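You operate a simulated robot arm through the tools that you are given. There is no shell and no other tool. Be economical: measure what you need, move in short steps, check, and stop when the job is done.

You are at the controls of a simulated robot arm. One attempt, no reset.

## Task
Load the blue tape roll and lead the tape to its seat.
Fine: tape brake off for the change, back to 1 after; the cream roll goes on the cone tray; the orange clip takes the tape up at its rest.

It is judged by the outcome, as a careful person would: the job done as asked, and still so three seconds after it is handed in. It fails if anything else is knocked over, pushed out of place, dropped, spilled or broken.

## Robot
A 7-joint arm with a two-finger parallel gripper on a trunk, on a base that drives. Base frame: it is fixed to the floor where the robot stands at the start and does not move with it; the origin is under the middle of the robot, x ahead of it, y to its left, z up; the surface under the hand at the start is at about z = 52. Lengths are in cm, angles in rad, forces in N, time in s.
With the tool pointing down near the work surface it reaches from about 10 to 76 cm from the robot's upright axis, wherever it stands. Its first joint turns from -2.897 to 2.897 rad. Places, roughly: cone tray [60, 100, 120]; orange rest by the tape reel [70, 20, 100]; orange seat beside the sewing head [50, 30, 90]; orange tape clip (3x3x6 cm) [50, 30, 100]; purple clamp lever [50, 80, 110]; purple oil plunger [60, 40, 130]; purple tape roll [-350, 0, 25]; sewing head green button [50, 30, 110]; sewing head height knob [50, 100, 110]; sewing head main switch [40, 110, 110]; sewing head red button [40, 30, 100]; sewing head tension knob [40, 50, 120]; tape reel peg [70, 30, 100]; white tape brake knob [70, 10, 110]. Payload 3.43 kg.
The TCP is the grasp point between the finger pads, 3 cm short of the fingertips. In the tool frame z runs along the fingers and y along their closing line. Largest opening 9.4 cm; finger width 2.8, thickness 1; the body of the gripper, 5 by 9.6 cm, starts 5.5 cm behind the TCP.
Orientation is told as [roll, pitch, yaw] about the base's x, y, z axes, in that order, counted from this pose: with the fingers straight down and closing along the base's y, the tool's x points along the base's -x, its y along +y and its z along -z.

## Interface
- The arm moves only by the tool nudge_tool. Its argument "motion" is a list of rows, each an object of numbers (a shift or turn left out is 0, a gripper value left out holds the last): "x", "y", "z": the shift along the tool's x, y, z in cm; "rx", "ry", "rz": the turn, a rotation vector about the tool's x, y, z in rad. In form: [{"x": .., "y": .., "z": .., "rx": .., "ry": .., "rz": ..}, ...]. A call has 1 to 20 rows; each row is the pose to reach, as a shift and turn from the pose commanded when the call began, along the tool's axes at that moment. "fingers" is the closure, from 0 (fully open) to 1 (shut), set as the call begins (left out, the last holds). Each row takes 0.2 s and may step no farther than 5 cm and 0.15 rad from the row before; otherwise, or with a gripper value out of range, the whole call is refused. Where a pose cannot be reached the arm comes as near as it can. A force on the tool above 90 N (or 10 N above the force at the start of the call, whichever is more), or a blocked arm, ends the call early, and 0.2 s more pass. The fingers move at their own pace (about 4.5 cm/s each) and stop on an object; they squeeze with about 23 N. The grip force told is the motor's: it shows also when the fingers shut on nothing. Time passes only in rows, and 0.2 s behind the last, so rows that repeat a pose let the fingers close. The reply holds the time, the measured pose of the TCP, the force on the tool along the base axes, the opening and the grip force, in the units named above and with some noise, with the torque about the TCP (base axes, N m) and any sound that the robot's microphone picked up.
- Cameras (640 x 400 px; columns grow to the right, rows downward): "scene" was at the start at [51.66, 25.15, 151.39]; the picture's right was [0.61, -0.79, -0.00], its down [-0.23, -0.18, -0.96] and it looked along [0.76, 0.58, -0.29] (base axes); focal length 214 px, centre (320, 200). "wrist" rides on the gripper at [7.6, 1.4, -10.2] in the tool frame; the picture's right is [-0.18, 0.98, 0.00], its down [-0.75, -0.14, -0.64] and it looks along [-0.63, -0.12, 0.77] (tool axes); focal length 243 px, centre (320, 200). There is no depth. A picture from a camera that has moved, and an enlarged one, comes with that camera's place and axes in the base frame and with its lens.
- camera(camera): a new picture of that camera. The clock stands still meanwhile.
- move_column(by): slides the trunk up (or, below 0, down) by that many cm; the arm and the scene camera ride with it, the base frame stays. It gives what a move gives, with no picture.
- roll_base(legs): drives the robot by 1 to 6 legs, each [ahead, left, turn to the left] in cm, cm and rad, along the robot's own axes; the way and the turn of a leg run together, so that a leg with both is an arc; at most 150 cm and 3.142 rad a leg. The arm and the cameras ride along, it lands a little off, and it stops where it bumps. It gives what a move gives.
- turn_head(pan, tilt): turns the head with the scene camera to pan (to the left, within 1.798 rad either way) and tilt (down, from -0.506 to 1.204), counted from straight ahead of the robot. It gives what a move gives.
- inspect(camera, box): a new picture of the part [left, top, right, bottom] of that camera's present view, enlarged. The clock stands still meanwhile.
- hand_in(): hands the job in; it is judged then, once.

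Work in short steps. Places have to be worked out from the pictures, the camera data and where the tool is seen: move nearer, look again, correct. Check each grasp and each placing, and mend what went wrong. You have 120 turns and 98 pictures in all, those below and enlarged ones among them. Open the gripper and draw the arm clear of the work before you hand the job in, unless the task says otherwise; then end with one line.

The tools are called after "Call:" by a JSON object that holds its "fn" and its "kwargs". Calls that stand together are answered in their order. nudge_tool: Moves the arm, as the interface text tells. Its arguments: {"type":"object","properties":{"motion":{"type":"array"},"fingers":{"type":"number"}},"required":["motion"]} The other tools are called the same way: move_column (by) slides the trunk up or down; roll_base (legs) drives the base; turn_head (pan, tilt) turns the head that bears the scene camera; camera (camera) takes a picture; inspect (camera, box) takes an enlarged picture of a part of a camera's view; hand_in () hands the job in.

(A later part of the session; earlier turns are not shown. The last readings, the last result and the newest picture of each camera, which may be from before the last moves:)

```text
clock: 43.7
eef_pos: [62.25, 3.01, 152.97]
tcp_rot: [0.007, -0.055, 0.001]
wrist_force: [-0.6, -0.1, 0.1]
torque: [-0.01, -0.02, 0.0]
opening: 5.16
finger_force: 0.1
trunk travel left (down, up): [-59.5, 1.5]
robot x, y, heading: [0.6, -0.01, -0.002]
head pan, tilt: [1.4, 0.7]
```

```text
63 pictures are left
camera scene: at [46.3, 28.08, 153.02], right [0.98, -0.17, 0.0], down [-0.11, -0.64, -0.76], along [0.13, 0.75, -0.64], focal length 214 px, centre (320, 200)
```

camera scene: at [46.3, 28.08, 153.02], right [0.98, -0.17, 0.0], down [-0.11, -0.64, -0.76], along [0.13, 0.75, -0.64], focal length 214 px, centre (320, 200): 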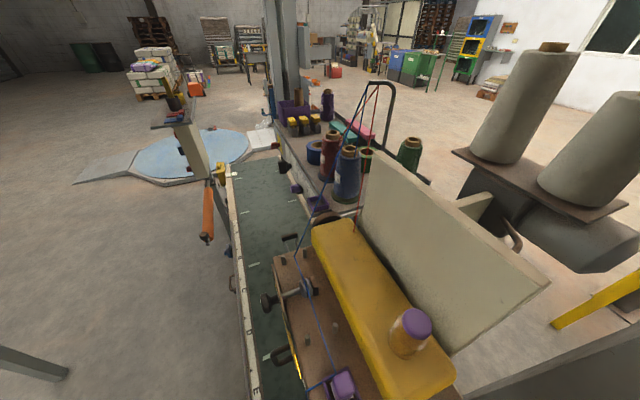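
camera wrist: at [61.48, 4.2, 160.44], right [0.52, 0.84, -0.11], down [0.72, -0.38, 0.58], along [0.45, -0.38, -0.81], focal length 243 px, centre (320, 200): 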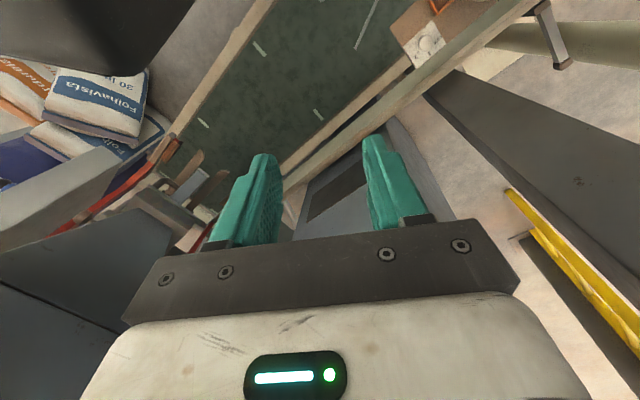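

The hand is right of the head now. I turn the robot left 0.5 rad in place so the reel and clip come to the right of the head.

Call:
{"fn": "roll_base", "kwargs": {"legs": [[0, 0, 0.5]]}}

Call:
{"fn": "turn_head", "kwargs": {"pan": -0.6, "tilt": 0.95}}

Call:
{"fn": "camera", "kwargs": {"camera": "scene"}}

```text
clock: 45.5
eef_pos: [53.43, 32.34, 153.01]
tcp_rot: [0.011, -0.054, 0.502]
wrist_force: [0.5, -0.5, 0.2]
torque: [0.0, -0.02, 0.02]
opening: 5.16
finger_force: 0.1
trunk travel left (down, up): [-59.5, 1.5]
robot x, y, heading: [1.04, 0.41, 0.504]
head pan, tilt: [1.4, 0.7]
```

```text
clock: 47.5
eef_pos: [53.33, 32.34, 152.94]
tcp_rot: [0.011, -0.053, 0.503]
wrist_force: [-0.2, 0.5, -0.3]
torque: [0.0, -0.03, 0.0]
opening: 5.16
finger_force: 0.1
trunk travel left (down, up): [-59.5, 1.5]
robot x, y, heading: [0.57, 0.45, 0.501]
head pan, tilt: [-0.6, 0.949]
```

```text
62 pictures are left
camera scene: at [37.21, 37.8, 151.11], right [-0.1, -1.0, 0.0], down [-0.81, 0.08, -0.58], along [0.58, -0.06, -0.81], focal length 214 px, centre (320, 200)
```

scene: 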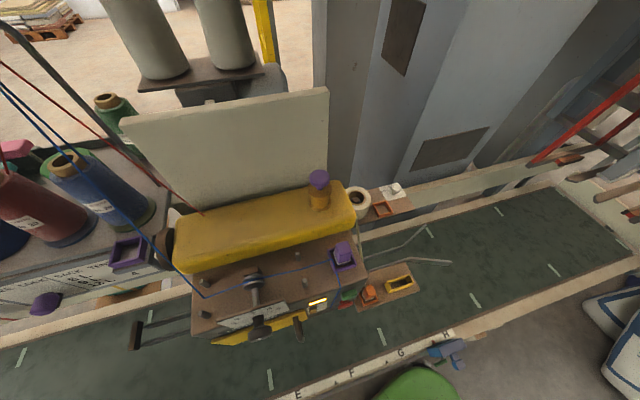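

A clear view. Clip ≈[47.5,25.3,95.4]. I bring the hand over it, yaw to 1.77, staying high first.

Call:
{"fn": "nudge_tool", "kwargs": {"motion": [{"x": 1, "y": -0.5, "z": 3, "ry": 0.02, "rz": -0.13}, {"x": 2, "y": -1, "z": 6, "ry": 0.05, "rz": -0.26}, {"x": 3.5, "y": -1.5, "z": 9, "ry": 0.05, "rz": -0.39}, {"x": 5, "y": -2, "z": 12, "ry": 0.05, "rz": -0.52}, {"x": 6.5, "y": -2.5, "z": 15, "ry": 0.05, "rz": -0.65}, {"x": 8, "y": -3, "z": 18, "ry": 0.05, "rz": -0.78}, {"x": 8.6, "y": -3.3, "z": 21, "ry": 0.05, "rz": -0.91}, {"x": 8.6, "y": -3.3, "z": 24, "ry": 0.05, "rz": -1.04}, {"x": 8.6, "y": -3.3, "z": 27, "ry": 0.05, "rz": -1.17}, {"x": 8.6, "y": -3.3, "z": 29, "ry": 0.05, "rz": -1.27}]}}

Call:
{"fn": "camera", "kwargs": {"camera": "wrist"}}

Call:
{"fn": "camera", "kwargs": {"camera": "scene"}}

```text
clock: 49.6
eef_pos: [49.77, 41.36, 129.0]
tcp_rot: [-0.022, 0.011, 1.758]
wrist_force: [1.3, -1.7, 0.1]
torque: [0.1, 0.06, 0.04]
opening: 5.19
finger_force: 0.0
out of reach, approached as far as the arm can: row 5, 6, 7, 8, 9, 10
trunk travel left (down, up): [-59.5, 1.5]
robot x, y, heading: [0.55, 0.54, 0.496]
head pan, tilt: [-0.6, 0.949]
```

```text
61 pictures are left
camera wrist: at [49.47, 33.65, 139.27], right [-1.0, 0.0, -0.02], down [-0.02, 0.77, 0.64], along [0.02, 0.64, -0.77], focal length 243 px, centre (320, 200)
```

wrist: 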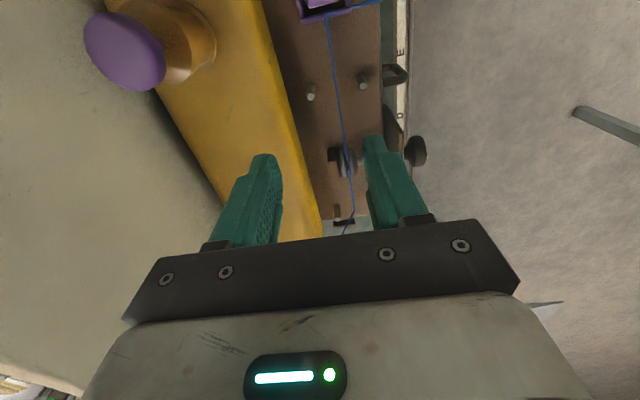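

```text
60 pictures are left
camera scene: at [37.3, 37.46, 151.04], right [-0.08, -1.0, 0.0], down [-0.82, 0.07, -0.56], along [0.56, -0.04, -0.83], focal length 214 px, centre (320, 200)
```

scene: 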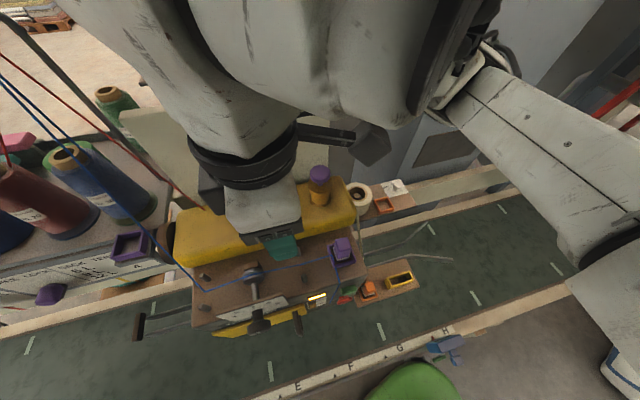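

With yaw 1.77 at this short range the arm folds and can't reach (it settled at [49.8,41.4,129]). Backing the robot ~12 cm gives a better reach; first I lift and unwind a little.

Call:
{"fn": "nudge_tool", "kwargs": {"motion": [{"z": -3, "rz": 0.13}, {"z": -6, "rz": 0.26}, {"z": -9, "rz": 0.39}, {"z": -12, "rz": 0.52}, {"z": -15, "rz": 0.65}, {"z": -15, "rz": 0.65}]}}

Call:
{"fn": "roll_base", "kwargs": {"legs": [[-12.5, 0, 0]]}}

```text
clock: 51.0
eef_pos: [49.42, 41.93, 144.02]
tcp_rot: [-0.025, -0.002, 1.122]
wrist_force: [0.4, 0.3, -0.3]
torque: [0.0, 0.05, -0.02]
opening: 5.14
finger_force: 0.1
trunk travel left (down, up): [-59.5, 1.5]
robot x, y, heading: [0.57, 0.56, 0.5]
head pan, tilt: [-0.6, 0.949]
```

```text
clock: 52.3
eef_pos: [38.27, 36.06, 144.05]
tcp_rot: [-0.024, -0.004, 1.124]
wrist_force: [-0.2, -0.1, -0.2]
torque: [0.03, -0.01, -0.01]
opening: 5.18
finger_force: 0.0
trunk travel left (down, up): [-59.5, 1.5]
robot x, y, heading: [-10.65, -5.83, 0.503]
head pan, tilt: [-0.6, 0.949]
```

Robot stands at [−10.7,−5.8], heading 0.5. Now I bring the hand over the clip again, rotating to 1.77 on the way.

Call:
{"fn": "nudge_tool", "kwargs": {"motion": [{"x": 1.2, "y": -2.6, "z": 2}, {"x": 2.4, "y": -5.2, "z": 5, "rz": -0.1}, {"x": 3.6, "y": -7.8, "z": 8, "rz": -0.22}, {"x": 4.7, "y": -10.4, "z": 11, "rz": -0.34}, {"x": 5.8, "y": -13, "z": 14, "rz": -0.46}, {"x": 5.8, "y": -13, "z": 17, "rz": -0.56}, {"x": 5.8, "y": -13, "z": 20, "rz": -0.646}]}}

Call:
{"fn": "camera", "kwargs": {"camera": "wrist"}}

Call:
{"fn": "camera", "kwargs": {"camera": "scene"}}

```text
clock: 53.9
eef_pos: [45.48, 28.9, 125.14]
tcp_rot: [0.009, 0.028, 1.752]
wrist_force: [-1.1, 0.6, 0.1]
torque: [0.0, -0.05, 0.0]
opening: 5.16
finger_force: 0.0
out of reach, approached as far as the arm can: row 6, 7
trunk travel left (down, up): [-59.5, 1.5]
robot x, y, heading: [-10.58, -5.62, 0.502]
head pan, tilt: [-0.6, 0.949]
```

```text
59 pictures are left
camera wrist: at [45.44, 21.41, 135.62], right [-1.0, 0.0, 0.0], down [0.0, 0.79, 0.62], along [0.0, 0.62, -0.79], focal length 243 px, centre (320, 200)
```

wrist: 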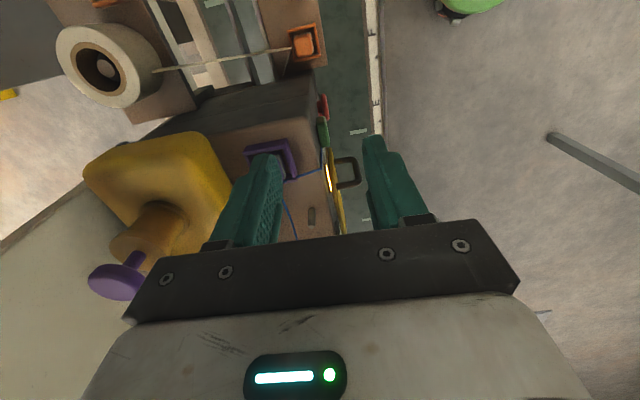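

```text
58 pictures are left
camera scene: at [26.12, 31.89, 151.08], right [-0.1, -1.0, 0.0], down [-0.81, 0.08, -0.58], along [0.58, -0.06, -0.81], focal length 214 px, centre (320, 200)
```

scene: 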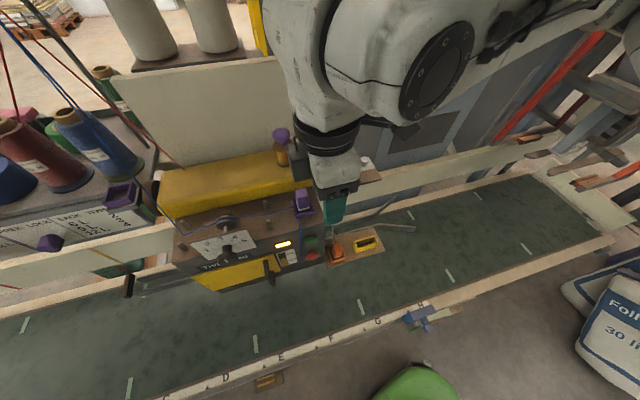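

Clip refines to [47.8,25.0]. Yaw 1.77 lies just past the wrist's limit from this bearing; standing further right with heading ~0.75 gives margin and reaches both seat and rest. I lift the hand and drive there.

Call:
{"fn": "nudge_tool", "kwargs": {"motion": [{"z": -4, "rz": 0.1}, {"z": -8, "rz": 0.2}, {"z": -12, "rz": 0.3}, {"z": -16, "rz": 0.4}, {"z": -16, "rz": 0.4}]}}

Call:
{"fn": "roll_base", "kwargs": {"legs": [[0, -25, 0], [7.5, 0, 0], [0, 0, 0.25]]}}

Call:
{"fn": "turn_head", "kwargs": {"pan": -0.5, "tilt": 0.8}}

Call:
{"fn": "camera", "kwargs": {"camera": "scene"}}

```text
clock: 55.1
eef_pos: [44.99, 28.86, 141.24]
tcp_rot: [-0.022, 0.004, 1.369]
wrist_force: [0.3, 0.7, 0.8]
torque: [-0.03, 0.0, -0.01]
opening: 5.18
finger_force: 0.1
trunk travel left (down, up): [-59.5, 1.5]
robot x, y, heading: [-10.73, -5.67, 0.507]
head pan, tilt: [-0.6, 0.949]
```

```text
clock: 57.8
eef_pos: [62.86, 10.22, 141.14]
tcp_rot: [-0.024, 0.003, 1.366]
wrist_force: [-0.1, 1.5, -0.5]
torque: [-0.02, -0.01, -0.01]
opening: 5.19
finger_force: 0.0
trunk travel left (down, up): [-59.5, 1.5]
robot x, y, heading: [7.47, -24.52, 0.503]
head pan, tilt: [-0.6, 0.949]
stopped in leg 2: the robot was blocked; the commanded pose is now the measured one
```

```text
clock: 58.5
eef_pos: [63.07, 10.26, 141.39]
tcp_rot: [-0.023, 0.003, 1.363]
wrist_force: [0.1, -0.6, 0.0]
torque: [-0.03, 0.02, 0.01]
opening: 5.16
finger_force: 0.0
trunk travel left (down, up): [-59.5, 1.5]
robot x, y, heading: [7.16, -24.17, 0.501]
head pan, tilt: [-0.499, 0.799]
```

```text
57 pictures are left
camera scene: at [44.93, 13.91, 152.25], right [0.0, -1.0, 0.0], down [-0.72, 0.0, -0.7], along [0.7, 0.0, -0.72], focal length 214 px, centre (320, 200)
```

scene: 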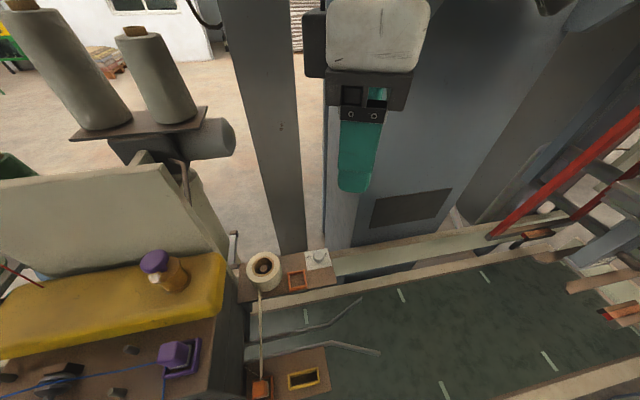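

Stopped right at the target spot. I turn left 0.3 in place, which carries the arm away from the cabinet.

Call:
{"fn": "roll_base", "kwargs": {"legs": [[-1.5, 0, 0], [0, 0, 0.3]]}}

```text
clock: 60.2
eef_pos: [47.58, 25.04, 141.22]
tcp_rot: [-0.025, 0.003, 1.67]
wrist_force: [0.9, -0.7, -0.7]
torque: [0.07, 0.07, 0.01]
opening: 5.17
finger_force: 0.0
trunk travel left (down, up): [-59.5, 1.5]
robot x, y, heading: [4.61, -24.77, 0.802]
head pan, tilt: [-0.499, 0.799]
```

Luckily the TCP is now right above the clip, [47.6,25.0]. I add 0.1 yaw and descend to z≈110.

Call:
{"fn": "nudge_tool", "kwargs": {"motion": [{"z": 4, "rz": -0.05}, {"z": 8, "rz": -0.1}, {"z": 12, "rz": -0.1}, {"z": 16, "rz": -0.1}, {"z": 20, "rz": -0.1}, {"z": 24, "rz": -0.1}, {"z": 28, "rz": -0.1}, {"z": 31, "rz": -0.1}]}}

Call:
{"fn": "camera", "kwargs": {"camera": "wrist"}}

Call:
{"fn": "camera", "kwargs": {"camera": "scene"}}

```text
clock: 62.0
eef_pos: [48.34, 24.85, 110.38]
tcp_rot: [-0.025, 0.005, 1.77]
wrist_force: [0.1, 0.1, -0.1]
torque: [-0.02, 0.02, -0.04]
opening: 5.17
finger_force: 0.0
out of reach, approached as far as the arm can: row 4, 5, 6, 7
trunk travel left (down, up): [-59.5, 1.5]
robot x, y, heading: [4.71, -24.69, 0.8]
head pan, tilt: [-0.499, 0.799]
```

```text
56 pictures are left
camera wrist: at [48.21, 17.11, 120.57], right [-1.0, -0.01, -0.02], down [-0.03, 0.77, 0.64], along [0.01, 0.64, -0.77], focal length 243 px, centre (320, 200)
```

wrist: 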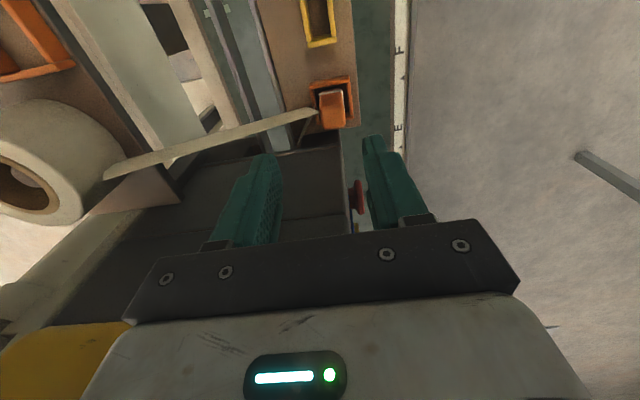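

```text
55 pictures are left
camera scene: at [29.32, 23.17, 152.27], right [0.3, -0.95, 0.0], down [-0.68, -0.21, -0.7], along [0.67, 0.21, -0.72], focal length 214 px, centre (320, 200)
```

scene: 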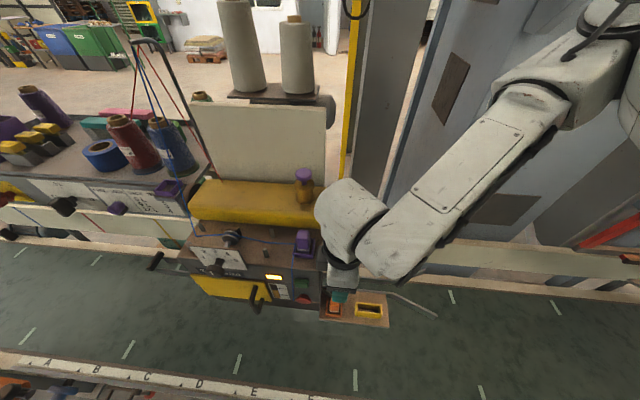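

Reached this time. I enlarge the wrist view at the clip for exact alignment.

Call:
{"fn": "inspect", "kwargs": {"camera": "wrist", "box": [250, 50, 410, 150]}}

```text
4.00 times, centred on (330, 100) of wrist
camera zoom: at [48.21, 17.11, 120.57], right [-1.0, -0.01, -0.02], down [-0.03, 0.77, 0.64], along [0.01, 0.64, -0.77], focal length 970 px, centre (280, 600)
```

zoom: 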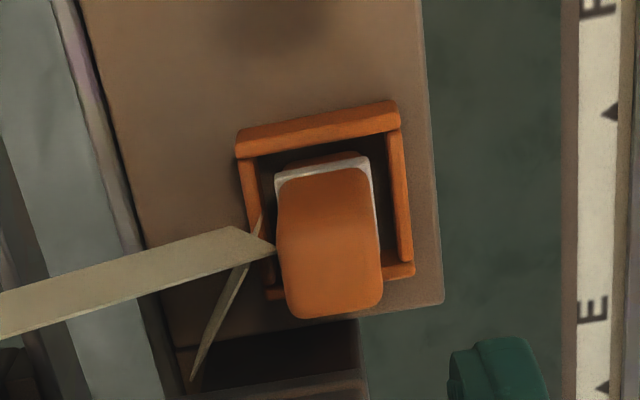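

Clip fits centre [47.4,25.1], top between 96 and 98. I shift over and go down to just above it.

Call:
{"fn": "nudge_tool", "kwargs": {"motion": [{"x": -0.43, "y": 0.87, "z": 3}, {"x": -0.43, "y": 0.87, "z": 6}, {"x": -0.43, "y": 0.87, "z": 8.5}]}}

Call:
{"fn": "inspect", "kwargs": {"camera": "wrist", "box": [220, 70, 460, 220]}}

Call:
{"fn": "inspect", "kwargs": {"camera": "scene", "box": [260, 230, 420, 330]}}

```text
clock: 62.4
eef_pos: [48.1, 25.02, 109.04]
tcp_rot: [-0.034, -0.002, 1.774]
wrist_force: [2.2, -11.2, 20.7]
torque: [1.43, 0.46, 0.12]
opening: 5.18
finger_force: 0.1
trunk travel left (down, up): [-59.5, 1.5]
robot x, y, heading: [5.01, -24.81, 0.8]
head pan, tilt: [-0.499, 0.799]
stopped in row 1: the force on the tool passed its limit at 111 N (the readings are from after the stop); the commanded pose is now the measured one
```

```text
2.67 times, centred on (340, 145) of wrist
camera zoom: at [47.84, 17.18, 119.18], right [-1.0, -0.02, -0.03], down [-0.04, 0.76, 0.65], along [0.02, 0.65, -0.76], focal length 647 px, centre (267, 347)
```

zoom: 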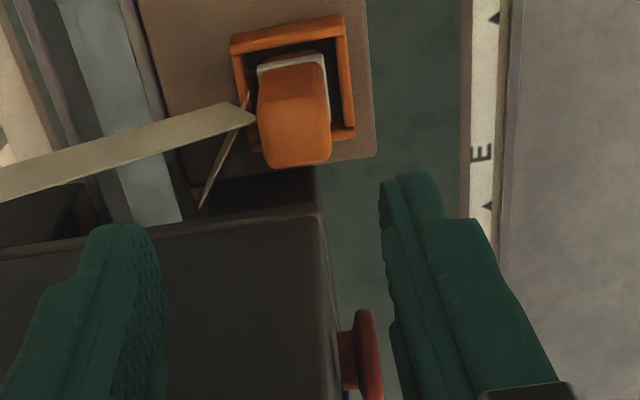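

```text
4.00 times, centred on (340, 280) of scene
camera zoom: at [29.36, 23.07, 152.33], right [0.3, -0.95, 0.0], down [-0.68, -0.21, -0.7], along [0.67, 0.21, -0.72], focal length 858 px, centre (240, -120)
```

zoom: 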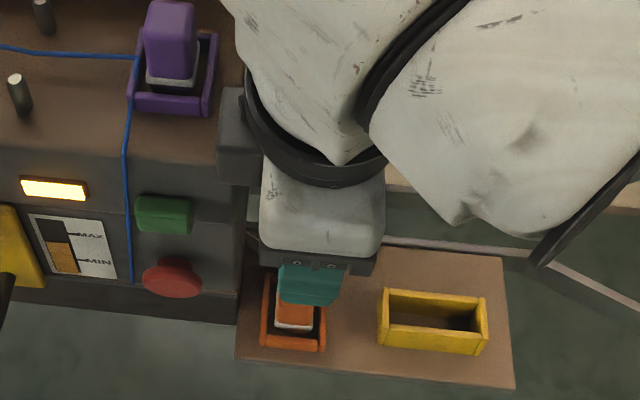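

The wrist touched the sewing head's edge on its +y side (no motion of it seen). Tilting the hand away from the machine about its closing axis keeps the pads square to the clip, so I rise and tilt 0.35 rad.

Call:
{"fn": "nudge_tool", "kwargs": {"motion": [{"z": -3}, {"z": -4, "y": 0.3, "ry": -0.12}, {"z": -4, "y": 0.5, "ry": -0.24}, {"z": -4, "y": 0.5, "ry": -0.36}, {"z": -4, "y": 0.5, "ry": -0.36}]}}

Call:
{"fn": "inspect", "kwargs": {"camera": "scene", "box": [240, 180, 440, 340]}}

```text
clock: 63.6
eef_pos: [47.88, 25.82, 111.74]
tcp_rot: [-0.017, -0.364, 1.778]
wrist_force: [0.6, 0.2, 1.1]
torque: [-0.02, 0.01, -0.01]
opening: 5.16
finger_force: 0.0
out of reach, approached as far as the arm can: row 1, 2, 3, 4, 5
trunk travel left (down, up): [-59.5, 1.5]
robot x, y, heading: [5.11, -24.42, 0.797]
head pan, tilt: [-0.499, 0.799]
```

```text
2.50 times, centred on (340, 260) of scene
camera zoom: at [29.38, 23.15, 152.26], right [0.3, -0.95, 0.0], down [-0.68, -0.21, -0.7], along [0.67, 0.21, -0.72], focal length 536 px, centre (270, 50)
```

zoom: 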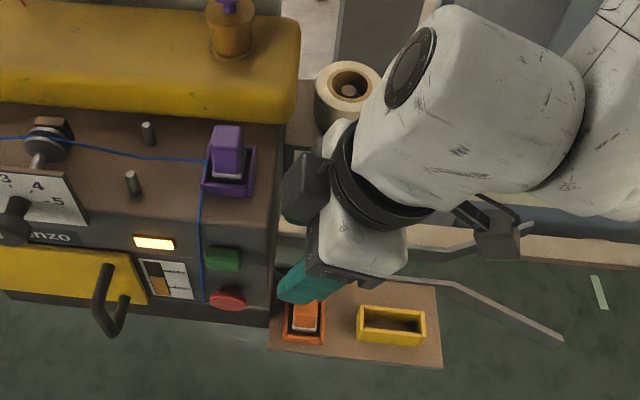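

Clear of the machine now. I descend vertically ~12 cm toward the clip and look.

Call:
{"fn": "nudge_tool", "kwargs": {"motion": [{"x": 1.2, "z": 3.8}, {"x": 2.6, "z": 7.5}, {"x": 3.2, "z": 9.4}, {"x": 3.2, "z": 9.4}]}}

Call:
{"fn": "inspect", "kwargs": {"camera": "wrist", "box": [200, 60, 440, 210]}}

Call:
{"fn": "inspect", "kwargs": {"camera": "scene", "box": [280, 230, 400, 330]}}

```text
clock: 64.6
eef_pos: [48.6, 26.38, 102.3]
tcp_rot: [-0.036, -0.361, 1.788]
wrist_force: [0.7, -0.8, 1.0]
torque: [0.02, 0.02, -0.01]
opening: 5.17
finger_force: 0.1
trunk travel left (down, up): [-59.5, 1.5]
robot x, y, heading: [5.03, -24.65, 0.803]
head pan, tilt: [-0.499, 0.799]
```

```text
2.67 times, centred on (320, 135) of wrist
camera zoom: at [49.08, 15.4, 109.11], right [-1.0, -0.03, 0.03], down [0.01, 0.49, 0.87], along [-0.04, 0.87, -0.49], focal length 647 px, centre (320, 373)
```

zoom: 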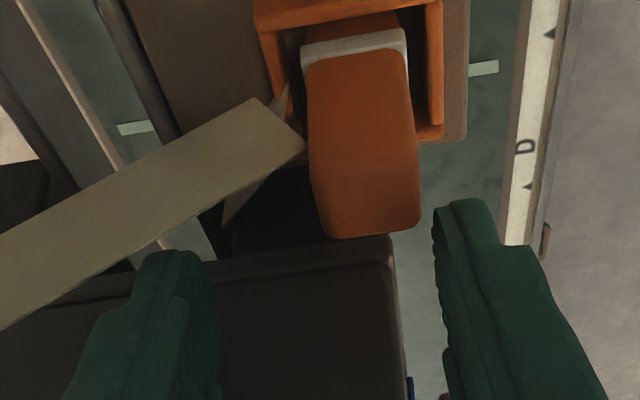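

```text
4.00 times, centred on (340, 280) of scene
camera zoom: at [29.4, 23.16, 152.26], right [0.3, -0.95, 0.0], down [-0.68, -0.21, -0.7], along [0.67, 0.21, -0.72], focal length 858 px, centre (240, -120)
```

zoom: 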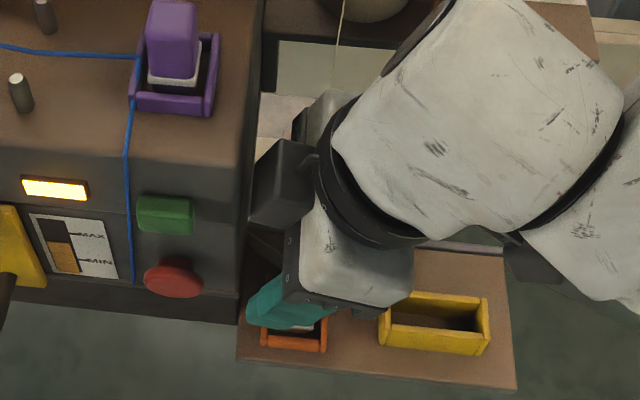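

Refit with the tilted view: lower board ≈94.5, clip top ≈99–99.5 at [47.6,25.3]. I centre the fingers laterally, then go down ~3 cm.

Call:
{"fn": "nudge_tool", "kwargs": {"motion": [{"x": 1.26, "y": 1.3, "z": -0.48}, {"x": 1.8, "y": 1.3, "z": 1.0}, {"x": 1.8, "y": 1.3, "z": 1.0}]}}

Call:
{"fn": "inspect", "kwargs": {"camera": "wrist", "box": [200, 60, 440, 210]}}

Call:
{"fn": "inspect", "kwargs": {"camera": "scene", "box": [290, 260, 390, 330]}}

```text
clock: 65.4
eef_pos: [47.65, 24.75, 100.69]
tcp_rot: [-0.037, -0.361, 1.786]
wrist_force: [0.5, 0.2, 0.2]
torque: [0.03, -0.02, -0.04]
opening: 5.18
finger_force: 0.1
trunk travel left (down, up): [-59.5, 1.5]
robot x, y, heading: [5.09, -24.55, 0.804]
head pan, tilt: [-0.499, 0.799]
```

```text
2.67 times, centred on (320, 135) of wrist
camera zoom: at [48.08, 13.81, 107.49], right [-1.0, -0.03, 0.03], down [0.01, 0.49, 0.87], along [-0.04, 0.87, -0.49], focal length 647 px, centre (320, 373)
```

zoom: 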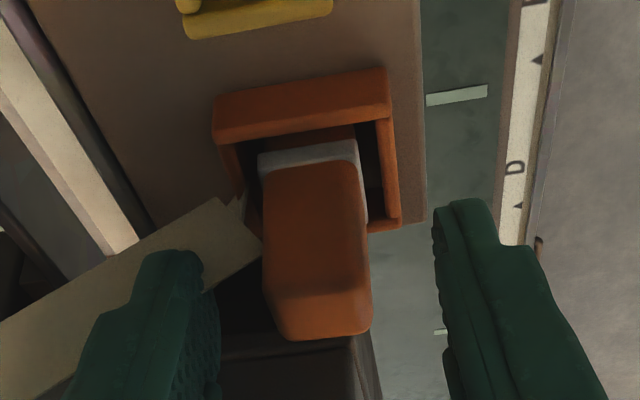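

```text
5.71 times, centred on (340, 295) of scene
camera zoom: at [29.4, 23.16, 152.26], right [0.3, -0.95, 0.0], down [-0.68, -0.21, -0.7], along [0.67, 0.21, -0.72], focal length 1226 px, centre (206, -343)
```

zoom: 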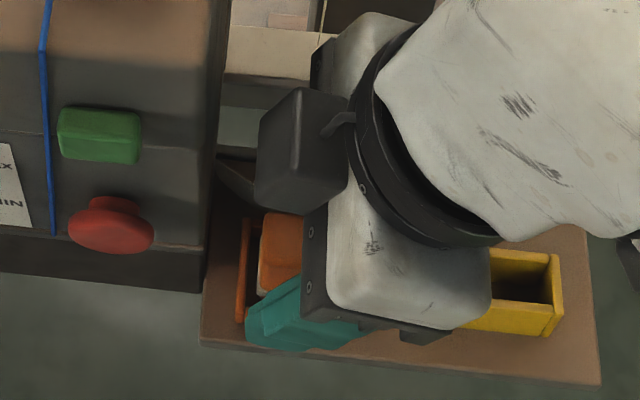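

Fingers straddle the clip evenly; its top is ≈99.8. I lower 1.6 cm more and close.

Call:
{"fn": "nudge_tool", "kwargs": {"motion": [{"x": 0.3, "z": 0.7, "y": 0.1}, {"x": 0.56, "z": 1.5, "y": 0.15}, {"x": 0.56, "z": 1.5, "y": 0.15}]}}

Call:
{"fn": "nudge_tool", "kwargs": {"motion": [{}, {}, {}, {}, {}], "fingers": 0.95}}

Call:
{"fn": "inspect", "kwargs": {"camera": "wrist", "box": [200, 60, 440, 210]}}

```text
clock: 66.2
eef_pos: [47.54, 24.82, 99.11]
tcp_rot: [-0.037, -0.359, 1.787]
wrist_force: [-0.8, -0.2, -0.2]
torque: [-0.02, -0.02, -0.02]
opening: 5.16
finger_force: 0.1
trunk travel left (down, up): [-59.5, 1.5]
robot x, y, heading: [4.77, -24.69, 0.8]
head pan, tilt: [-0.499, 0.799]
```

```text
clock: 67.4
eef_pos: [47.55, 24.67, 99.12]
tcp_rot: [-0.035, -0.359, 1.787]
wrist_force: [-1.2, 0.4, -2.4]
torque: [0.1, -0.02, -0.02]
opening: 3.95
finger_force: 45.0
trunk travel left (down, up): [-59.5, 1.5]
robot x, y, heading: [4.86, -24.72, 0.802]
head pan, tilt: [-0.499, 0.799]
```

```text
2.67 times, centred on (320, 135) of wrist
camera zoom: at [48.03, 13.8, 105.9], right [-1.0, -0.03, 0.03], down [0.01, 0.49, 0.87], along [-0.04, 0.87, -0.49], focal length 647 px, centre (320, 373)
```

zoom: 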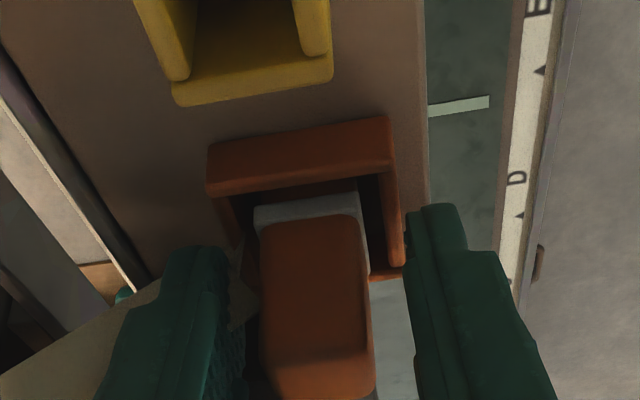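

The fingers stopped at 3.95 cm on the seat's side bars, not on the clip. I open, raise 1.2 cm, and close again.

Call:
{"fn": "nudge_tool", "kwargs": {"motion": [{}, {}, {"x": -0.42, "z": -1.12}, {"x": -0.42, "z": -1.12}], "fingers": 0.45}}

Call:
{"fn": "nudge_tool", "kwargs": {"motion": [{}, {}, {}, {}, {}], "fingers": 0.95}}

Call:
{"fn": "inspect", "kwargs": {"camera": "wrist", "box": [200, 60, 440, 210]}}

```text
clock: 68.4
eef_pos: [47.46, 24.69, 100.29]
tcp_rot: [-0.034, -0.359, 1.785]
wrist_force: [-0.1, -0.1, 0.1]
torque: [-0.01, 0.02, -0.01]
opening: 5.16
finger_force: 0.1
trunk travel left (down, up): [-59.5, 1.5]
robot x, y, heading: [4.97, -24.58, 0.802]
head pan, tilt: [-0.499, 0.799]
```

```text
clock: 69.6
eef_pos: [47.58, 24.75, 100.21]
tcp_rot: [-0.033, -0.36, 1.785]
wrist_force: [-0.1, 0.1, 1.1]
torque: [0.01, 0.08, -0.05]
opening: 2.12
finger_force: 23.2
trunk travel left (down, up): [-59.5, 1.5]
robot x, y, heading: [5.03, -24.91, 0.8]
head pan, tilt: [-0.499, 0.799]
```

```text
2.67 times, centred on (320, 135) of wrist
camera zoom: at [48.02, 13.78, 107.13], right [-1.0, -0.03, 0.03], down [0.01, 0.49, 0.87], along [-0.04, 0.87, -0.49], focal length 647 px, centre (320, 373)
```

zoom: 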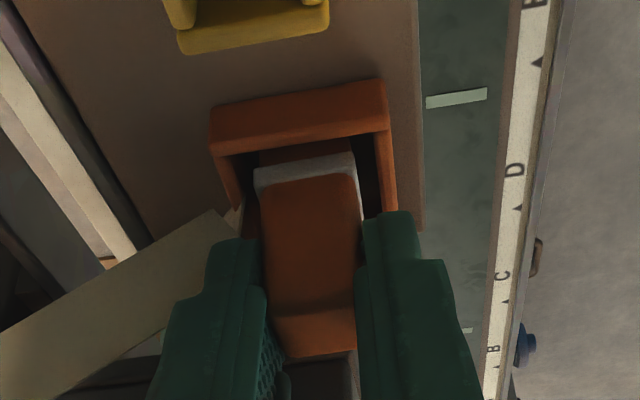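

Clip gripped (2.1 cm). I lift it straight up and check.

Call:
{"fn": "nudge_tool", "kwargs": {"motion": [{"x": -0.53, "z": -1.4}, {"x": -1.8, "z": -4.7}, {"x": -3.5, "z": -9.3}, {"x": -5, "z": -13}]}}

Call:
{"fn": "camera", "kwargs": {"camera": "wrist"}}

Call:
{"fn": "camera", "kwargs": {"camera": "scene"}}

```text
clock: 70.6
eef_pos: [47.87, 26.0, 111.88]
tcp_rot: [-0.014, -0.364, 1.779]
wrist_force: [-0.6, 0.5, -0.7]
torque: [0.03, 0.02, 0.02]
opening: 2.12
finger_force: 23.3
out of reach, approached as far as the arm can: row 3, 4
trunk travel left (down, up): [-59.5, 1.5]
robot x, y, heading: [4.7, -24.71, 0.799]
head pan, tilt: [-0.499, 0.799]
```

```text
44 pictures are left
camera wrist: at [48.41, 15.07, 118.66], right [-1.0, -0.03, 0.05], down [0.03, 0.49, 0.87], along [-0.05, 0.87, -0.49], focal length 243 px, centre (320, 200)
```

wrist: 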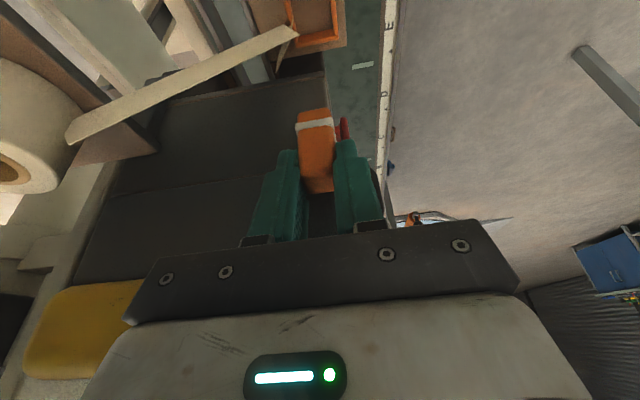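

```text
43 pictures are left
camera scene: at [29.49, 23.16, 152.22], right [0.3, -0.95, 0.0], down [-0.68, -0.21, -0.7], along [0.66, 0.21, -0.72], focal length 214 px, centre (320, 200)
```

scene: 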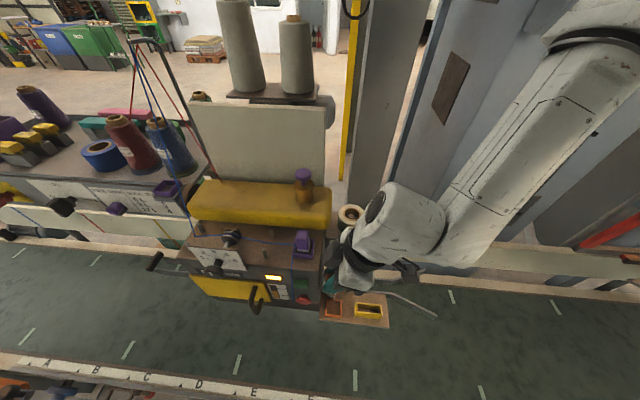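

Clip is in hand, tape end left at the seat. Rest centre is [65.5,19.05]; I carry the clip across at height with the same orientation.

Call:
{"fn": "nudge_tool", "kwargs": {"motion": [{"x": 1.85, "y": -3.25, "z": -0.7}, {"x": 3.7, "y": -6.5, "z": -1.4}, {"x": 5.5, "y": -9.75, "z": -2.1}, {"x": 7.4, "y": -13, "z": -2.8}, {"x": 9.23, "y": -16.25, "z": -3.52}, {"x": 9.23, "y": -16.25, "z": -3.52}]}}

Call:
{"fn": "camera", "kwargs": {"camera": "wrist"}}

```text
clock: 72.0
eef_pos: [66.41, 19.48, 112.78]
tcp_rot: [-0.039, -0.36, 1.784]
wrist_force: [-0.7, -0.2, -0.6]
torque: [0.02, -0.01, 0.0]
opening: 2.11
finger_force: 23.4
trunk travel left (down, up): [-59.5, 1.5]
robot x, y, heading: [4.82, -24.48, 0.803]
head pan, tilt: [-0.499, 0.799]
```

```text
42 pictures are left
camera wrist: at [66.8, 8.58, 119.78], right [-1.0, -0.03, 0.03], down [0.01, 0.49, 0.87], along [-0.04, 0.87, -0.49], focal length 243 px, centre (320, 200)
```

wrist: 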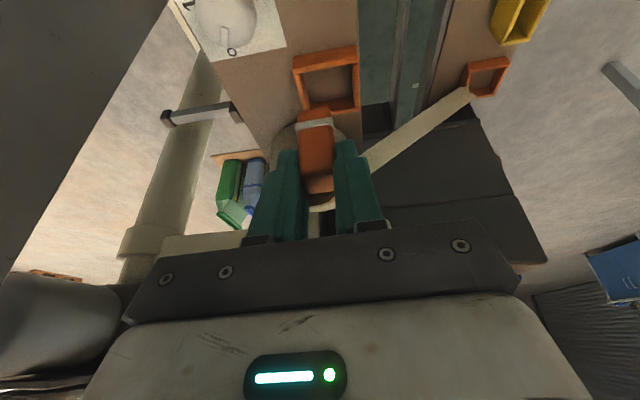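

I match the rest's frame against how the seat looked when gripping: shift ≈(−0.85,−0.45) and lower 1.2 cm, then compare again.

Call:
{"fn": "nudge_tool", "kwargs": {"motion": [{"x": 0.24, "y": 0.925, "z": -0.09}, {"x": 0.667, "y": 0.925, "z": 1.03}, {"x": 0.667, "y": 0.925, "z": 1.03}]}}

Call:
{"fn": "inspect", "kwargs": {"camera": "wrist", "box": [200, 60, 440, 210]}}

```text
clock: 72.8
eef_pos: [65.41, 19.07, 111.59]
tcp_rot: [-0.037, -0.362, 1.784]
wrist_force: [-1.2, -1.3, 7.5]
torque: [0.07, 0.12, 0.03]
opening: 2.13
finger_force: 22.9
trunk travel left (down, up): [-59.5, 1.5]
robot x, y, heading: [4.9, -24.52, 0.797]
head pan, tilt: [-0.499, 0.799]
```

```text
2.67 times, centred on (320, 135) of wrist
camera zoom: at [65.88, 8.17, 118.5], right [-1.0, -0.03, 0.03], down [0.01, 0.49, 0.87], along [-0.04, 0.87, -0.49], focal length 647 px, centre (320, 373)
```

zoom: 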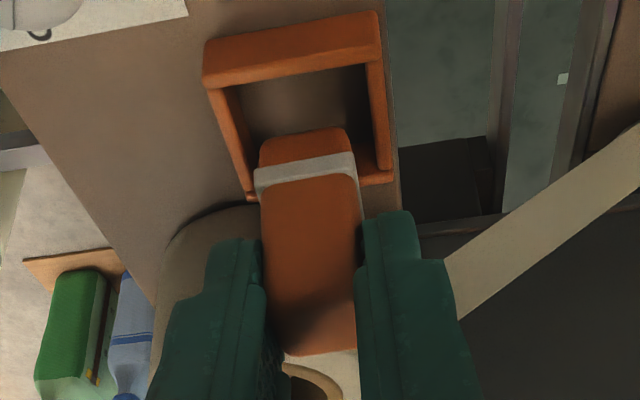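

The clip's foot touches the +y bar (7.5 N). By comparison I need ≈0.93 cm toward −y; I raise 0.6, shift, lower again and compare.

Call:
{"fn": "nudge_tool", "kwargs": {"motion": [{"x": -0.21, "z": -0.56}, {"x": 0.67, "y": 0.05, "z": -0.89}, {"x": 0.88, "y": 0.05, "z": -0.33}, {"x": 1.1, "y": 0.05, "z": 0.25}, {"x": 1.1, "y": 0.05, "z": 0.25}]}}

Call:
{"fn": "inspect", "kwargs": {"camera": "wrist", "box": [200, 60, 440, 210]}}

```text
clock: 74.0
eef_pos: [65.53, 18.15, 111.01]
tcp_rot: [-0.036, -0.362, 1.787]
wrist_force: [-0.5, 0.5, 0.1]
torque: [-0.01, 0.0, -0.01]
opening: 2.12
finger_force: 23.3
trunk travel left (down, up): [-59.5, 1.5]
robot x, y, heading: [4.69, -24.28, 0.802]
head pan, tilt: [-0.499, 0.799]
```

```text
2.67 times, centred on (320, 135) of wrist
camera zoom: at [66.02, 7.23, 117.78], right [-1.0, -0.03, 0.03], down [0.01, 0.49, 0.87], along [-0.04, 0.87, -0.49], focal length 647 px, centre (320, 373)
```

zoom: 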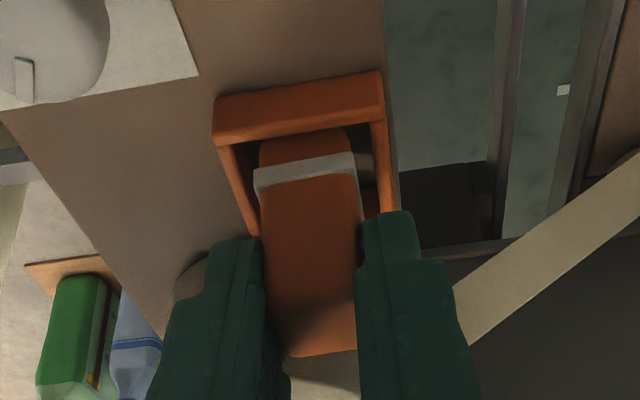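

Clip foot is inside the frame now. I lower further in small steps to contact.

Call:
{"fn": "nudge_tool", "kwargs": {"motion": [{"x": 0.1, "z": 0.28}, {"x": 0.2, "z": 0.56}, {"x": 0.2, "z": 0.85}, {"x": 0.2, "z": 0.85}]}}

Call:
{"fn": "inspect", "kwargs": {"camera": "wrist", "box": [200, 60, 440, 210]}}

```text
clock: 75.0
eef_pos: [65.58, 18.23, 110.24]
tcp_rot: [-0.039, -0.362, 1.787]
wrist_force: [-0.1, -4.0, 19.4]
torque: [-0.17, 0.19, 0.02]
opening: 2.1
finger_force: 22.9
trunk travel left (down, up): [-59.5, 1.5]
robot x, y, heading: [4.61, -24.7, 0.803]
head pan, tilt: [-0.499, 0.799]
```

```text
2.67 times, centred on (320, 135) of wrist
camera zoom: at [66.07, 7.27, 117.05], right [-1.0, -0.03, 0.03], down [0.01, 0.49, 0.87], along [-0.04, 0.87, -0.49], focal length 647 px, centre (320, 373)
```

zoom: 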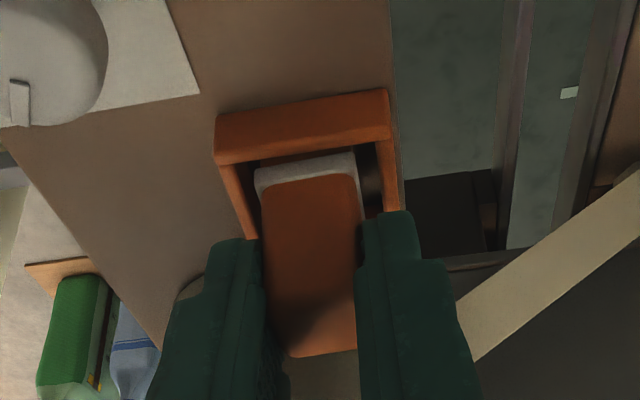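

Floor contact (19 N) at the expected height, picture matches the seated look. I release and withdraw along the fingers, then check.

Call:
{"fn": "nudge_tool", "kwargs": {"motion": [{"x": -0.07, "z": -0.2}, {"x": -0.07, "z": -0.2}, {"x": -0.07, "z": -0.2}, {"x": -0.07, "z": -0.2}], "fingers": 0.5}}

Call:
{"fn": "nudge_tool", "kwargs": {"motion": [{"z": -3}, {"z": -7}, {"z": -11}]}}

Call:
{"fn": "camera", "kwargs": {"camera": "wrist"}}

```text
clock: 76.0
eef_pos: [65.48, 18.19, 110.36]
tcp_rot: [-0.034, -0.359, 1.784]
wrist_force: [-0.9, 0.9, -1.3]
torque: [0.0, 0.0, 0.01]
opening: 4.7
finger_force: 0.0
trunk travel left (down, up): [-59.5, 1.5]
robot x, y, heading: [5.13, -24.75, 0.801]
head pan, tilt: [-0.499, 0.799]
```

```text
clock: 76.8
eef_pos: [65.97, 14.29, 120.59]
tcp_rot: [-0.033, -0.359, 1.788]
wrist_force: [0.0, -0.1, 0.6]
torque: [0.0, 0.04, -0.05]
opening: 4.74
finger_force: 0.1
trunk travel left (down, up): [-59.5, 1.5]
robot x, y, heading: [4.76, -24.41, 0.801]
head pan, tilt: [-0.499, 0.799]
```

```text
38 pictures are left
camera wrist: at [66.44, 3.37, 127.41], right [-1.0, -0.03, 0.03], down [0.01, 0.49, 0.87], along [-0.04, 0.87, -0.49], focal length 243 px, centre (320, 200)
```

wrist: 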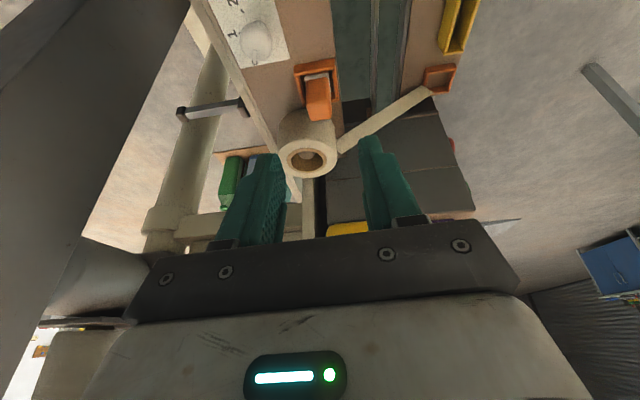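

Clip stands in the rest. Next the cream roll: I keep this yaw, reduce the tilt to 0.25, open wide and hover over it.

Call:
{"fn": "nudge_tool", "kwargs": {"motion": [{"x": -2.5, "y": -0.8, "z": 0.94, "ry": 0.03}, {"x": -5.3, "y": -1.5, "z": 2, "ry": 0.06}, {"x": -8, "y": -2.3, "z": 3, "ry": 0.09}, {"x": -10.3, "y": -3, "z": 4.2, "ry": 0.11}, {"x": -8.8, "y": -3, "z": 8.6, "ry": 0.11}, {"x": -8.8, "y": -3, "z": 8.6, "ry": 0.11}], "fingers": 0}}

Call:
{"fn": "camera", "kwargs": {"camera": "wrist"}}

Call:
{"fn": "inspect", "kwargs": {"camera": "scene", "box": [280, 170, 460, 340]}}

```text
clock: 78.2
eef_pos: [66.93, 25.98, 115.68]
tcp_rot: [-0.035, -0.25, 1.78]
wrist_force: [0.1, -0.3, 0.7]
torque: [0.0, 0.0, -0.02]
opening: 9.41
finger_force: 0.2
trunk travel left (down, up): [-59.5, 1.5]
robot x, y, heading: [4.73, -24.74, 0.8]
head pan, tilt: [-0.499, 0.799]
```

```text
37 pictures are left
camera wrist: at [67.2, 15.95, 123.61], right [-1.0, -0.02, 0.01], down [0.0, 0.58, 0.81], along [-0.03, 0.81, -0.58], focal length 243 px, centre (320, 200)
```

wrist: 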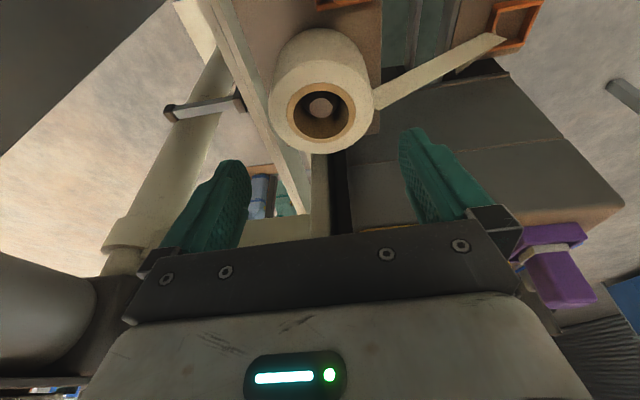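

```text
2.35 times, centred on (370, 255) of scene
camera zoom: at [29.4, 23.16, 152.26], right [0.3, -0.95, 0.0], down [-0.68, -0.21, -0.7], along [0.67, 0.21, -0.72], focal length 505 px, centre (202, 71)
```

zoom: 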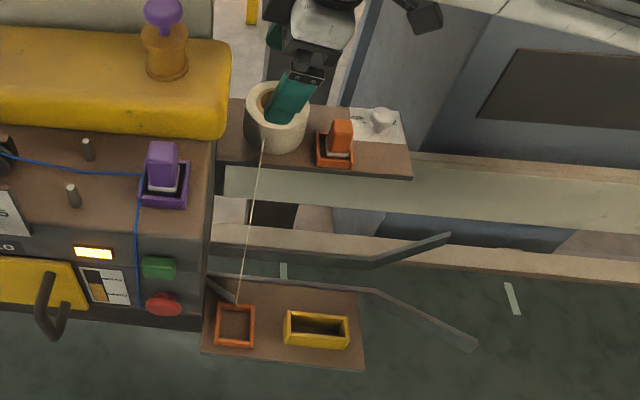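

Roll centre fits [66.6,26.0], top ≈108.8. I lower so the tips are just above the board and look before closing.

Call:
{"fn": "nudge_tool", "kwargs": {"motion": [{"x": 0.2, "y": 0.385, "z": 0}, {"x": 1.0, "y": 0.385, "z": 3.2}, {"x": 1.6, "y": 0.385, "z": 5.5}, {"x": 2.0, "y": 0.385, "z": 7.1}, {"x": 2.0, "y": 0.385, "z": 7.1}]}}

Call:
{"fn": "camera", "kwargs": {"camera": "wrist"}}

```text
clock: 79.4
eef_pos: [66.79, 25.82, 108.27]
tcp_rot: [-0.034, -0.25, 1.783]
wrist_force: [-0.3, 0.0, -0.9]
torque: [0.03, 0.04, 0.01]
opening: 9.39
finger_force: 0.0
trunk travel left (down, up): [-59.5, 1.5]
robot x, y, heading: [4.6, -24.21, 0.804]
head pan, tilt: [-0.499, 0.799]
```

```text
35 pictures are left
camera wrist: at [66.99, 15.69, 116.22], right [-1.0, -0.02, 0.01], down [0.0, 0.58, 0.81], along [-0.03, 0.81, -0.58], focal length 243 px, centre (320, 200)
```

wrist: 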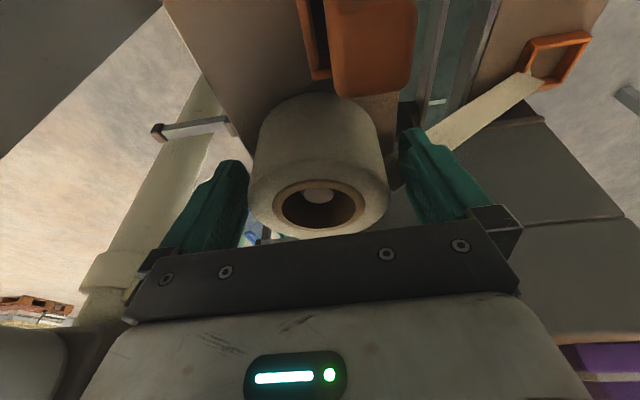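

The fingers straddle the roll. I close on it and check the width.

Call:
{"fn": "nudge_tool", "kwargs": {"motion": [{}, {}, {}, {}, {}], "fingers": 0.8}}

```text
clock: 80.6
eef_pos: [66.72, 25.79, 108.34]
tcp_rot: [-0.035, -0.251, 1.782]
wrist_force: [0.1, 0.2, 2.5]
torque: [-0.02, 0.08, 0.01]
opening: 7.28
finger_force: 23.0
trunk travel left (down, up): [-59.5, 1.5]
robot x, y, heading: [4.81, -24.61, 0.797]
head pan, tilt: [-0.499, 0.799]
```

Gripped at 7.3 cm. I lift straight up off the peg.

Call:
{"fn": "nudge_tool", "kwargs": {"motion": [{"x": -0.25, "z": -1}, {"x": -0.75, "z": -2.9}, {"x": -1.5, "z": -5.8}, {"x": -2.5, "z": -9.7}, {"x": -3.5, "z": -13.6}]}}

Call:
{"fn": "camera", "kwargs": {"camera": "wrist"}}

Call:
{"fn": "camera", "kwargs": {"camera": "scene"}}

```text
clock: 81.8
eef_pos: [66.31, 25.91, 122.5]
tcp_rot: [-0.035, -0.25, 1.782]
wrist_force: [0.3, 0.0, -0.6]
torque: [0.0, 0.01, -0.02]
opening: 7.28
finger_force: 23.0
trunk travel left (down, up): [-59.5, 1.5]
robot x, y, heading: [4.83, -24.5, 0.8]
head pan, tilt: [-0.499, 0.799]
```

```text
34 pictures are left
camera wrist: at [66.57, 15.74, 130.46], right [-1.0, -0.02, 0.01], down [0.0, 0.58, 0.81], along [-0.03, 0.81, -0.58], focal length 243 px, centre (320, 200)
```

wrist: 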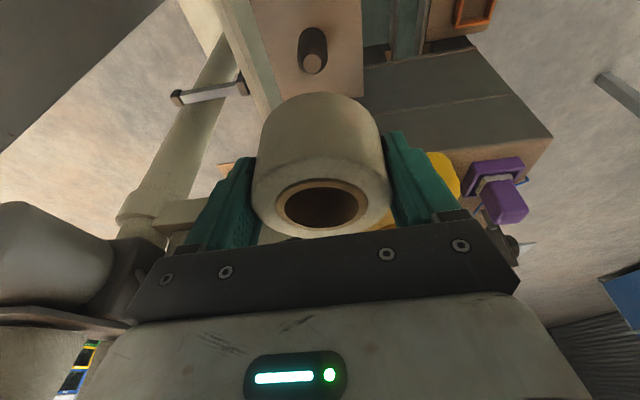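

```text
33 pictures are left
camera scene: at [29.4, 23.16, 152.25], right [0.3, -0.95, 0.0], down [-0.68, -0.21, -0.7], along [0.67, 0.21, -0.72], focal length 214 px, centre (320, 200)
```

scene: 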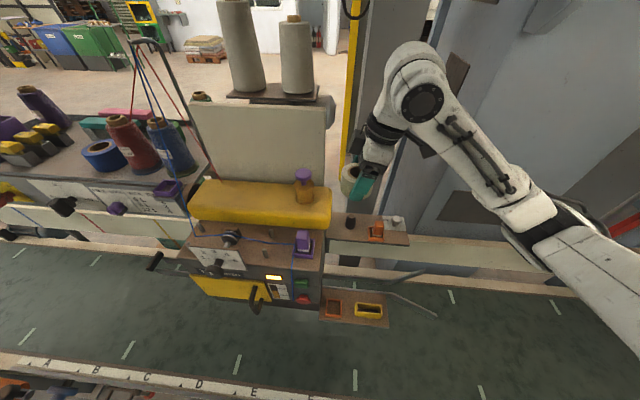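

Roll is off and the tape with it; peg ≈[66.5,26.3]. Now I inspect the cone tray for a free spot and the blue roll's place.

Call:
{"fn": "inspect", "kwargs": {"camera": "scene", "box": [0, 80, 220, 230]}}

```text
2.67 times, centred on (110, 155) of scene
camera zoom: at [29.4, 23.16, 152.25], right [0.3, -0.95, 0.0], down [-0.68, -0.21, -0.7], along [0.67, 0.21, -0.72], focal length 572 px, centre (880, 320)
```

zoom: 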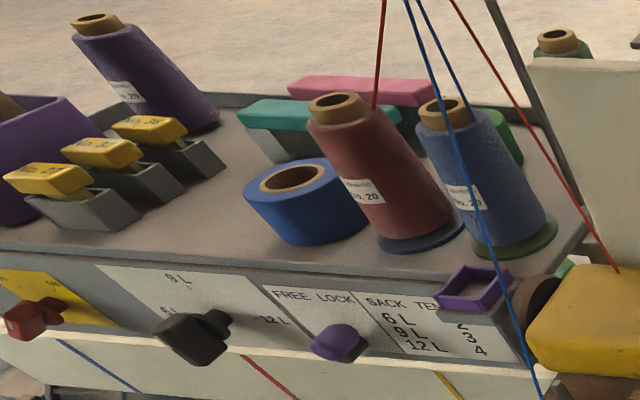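

Blue roll top triangulates to [55.3,83.8,125.4] on the tray (surface ≈121.4); free spot for cream ≈[54.5,93]. I first retract the arm with the cream roll, up and toward me, for driving.

Call:
{"fn": "nudge_tool", "kwargs": {"motion": [{"x": -1.0, "y": 0, "z": -3.9}, {"x": -2, "y": 1, "z": -8}, {"x": -1, "y": 4.5, "z": -11}, {"x": 1, "y": 7.7, "z": -14}, {"x": 3, "y": 10.8, "z": -17}, {"x": 5, "y": 13.9, "z": -20}, {"x": 6.7, "y": 16.9, "z": -23}, {"x": 6.7, "y": 16.9, "z": -24.4}]}}

Call:
{"fn": "turn_head", "kwargs": {"pan": 1.5, "tilt": 0.8}}

Call:
{"fn": "camera", "kwargs": {"camera": "scene"}}

```text
clock: 83.6
eef_pos: [51.51, 9.96, 143.78]
tcp_rot: [-0.035, -0.251, 1.784]
wrist_force: [-0.5, -0.5, -1.6]
torque: [0.0, -0.01, 0.0]
opening: 7.27
finger_force: 22.7
trunk travel left (down, up): [-59.5, 1.5]
robot x, y, heading: [5.06, -24.72, 0.805]
head pan, tilt: [-0.499, 0.799]
```

```text
clock: 85.5
eef_pos: [51.55, 9.95, 143.79]
tcp_rot: [-0.035, -0.249, 1.781]
wrist_force: [0.2, -0.1, -0.3]
torque: [-0.02, 0.0, 0.01]
opening: 7.26
finger_force: 23.1
trunk travel left (down, up): [-59.5, 1.5]
robot x, y, heading: [4.78, -24.89, 0.801]
head pan, tilt: [1.499, 0.799]
```

```text
31 pictures are left
camera scene: at [16.31, 26.76, 152.26], right [0.75, 0.67, 0.0], down [0.48, -0.53, -0.7], along [-0.46, 0.52, -0.72], focal length 214 px, centre (320, 200)
```

scene: 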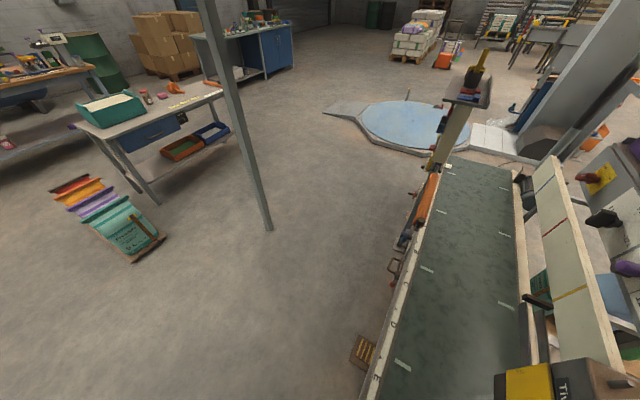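

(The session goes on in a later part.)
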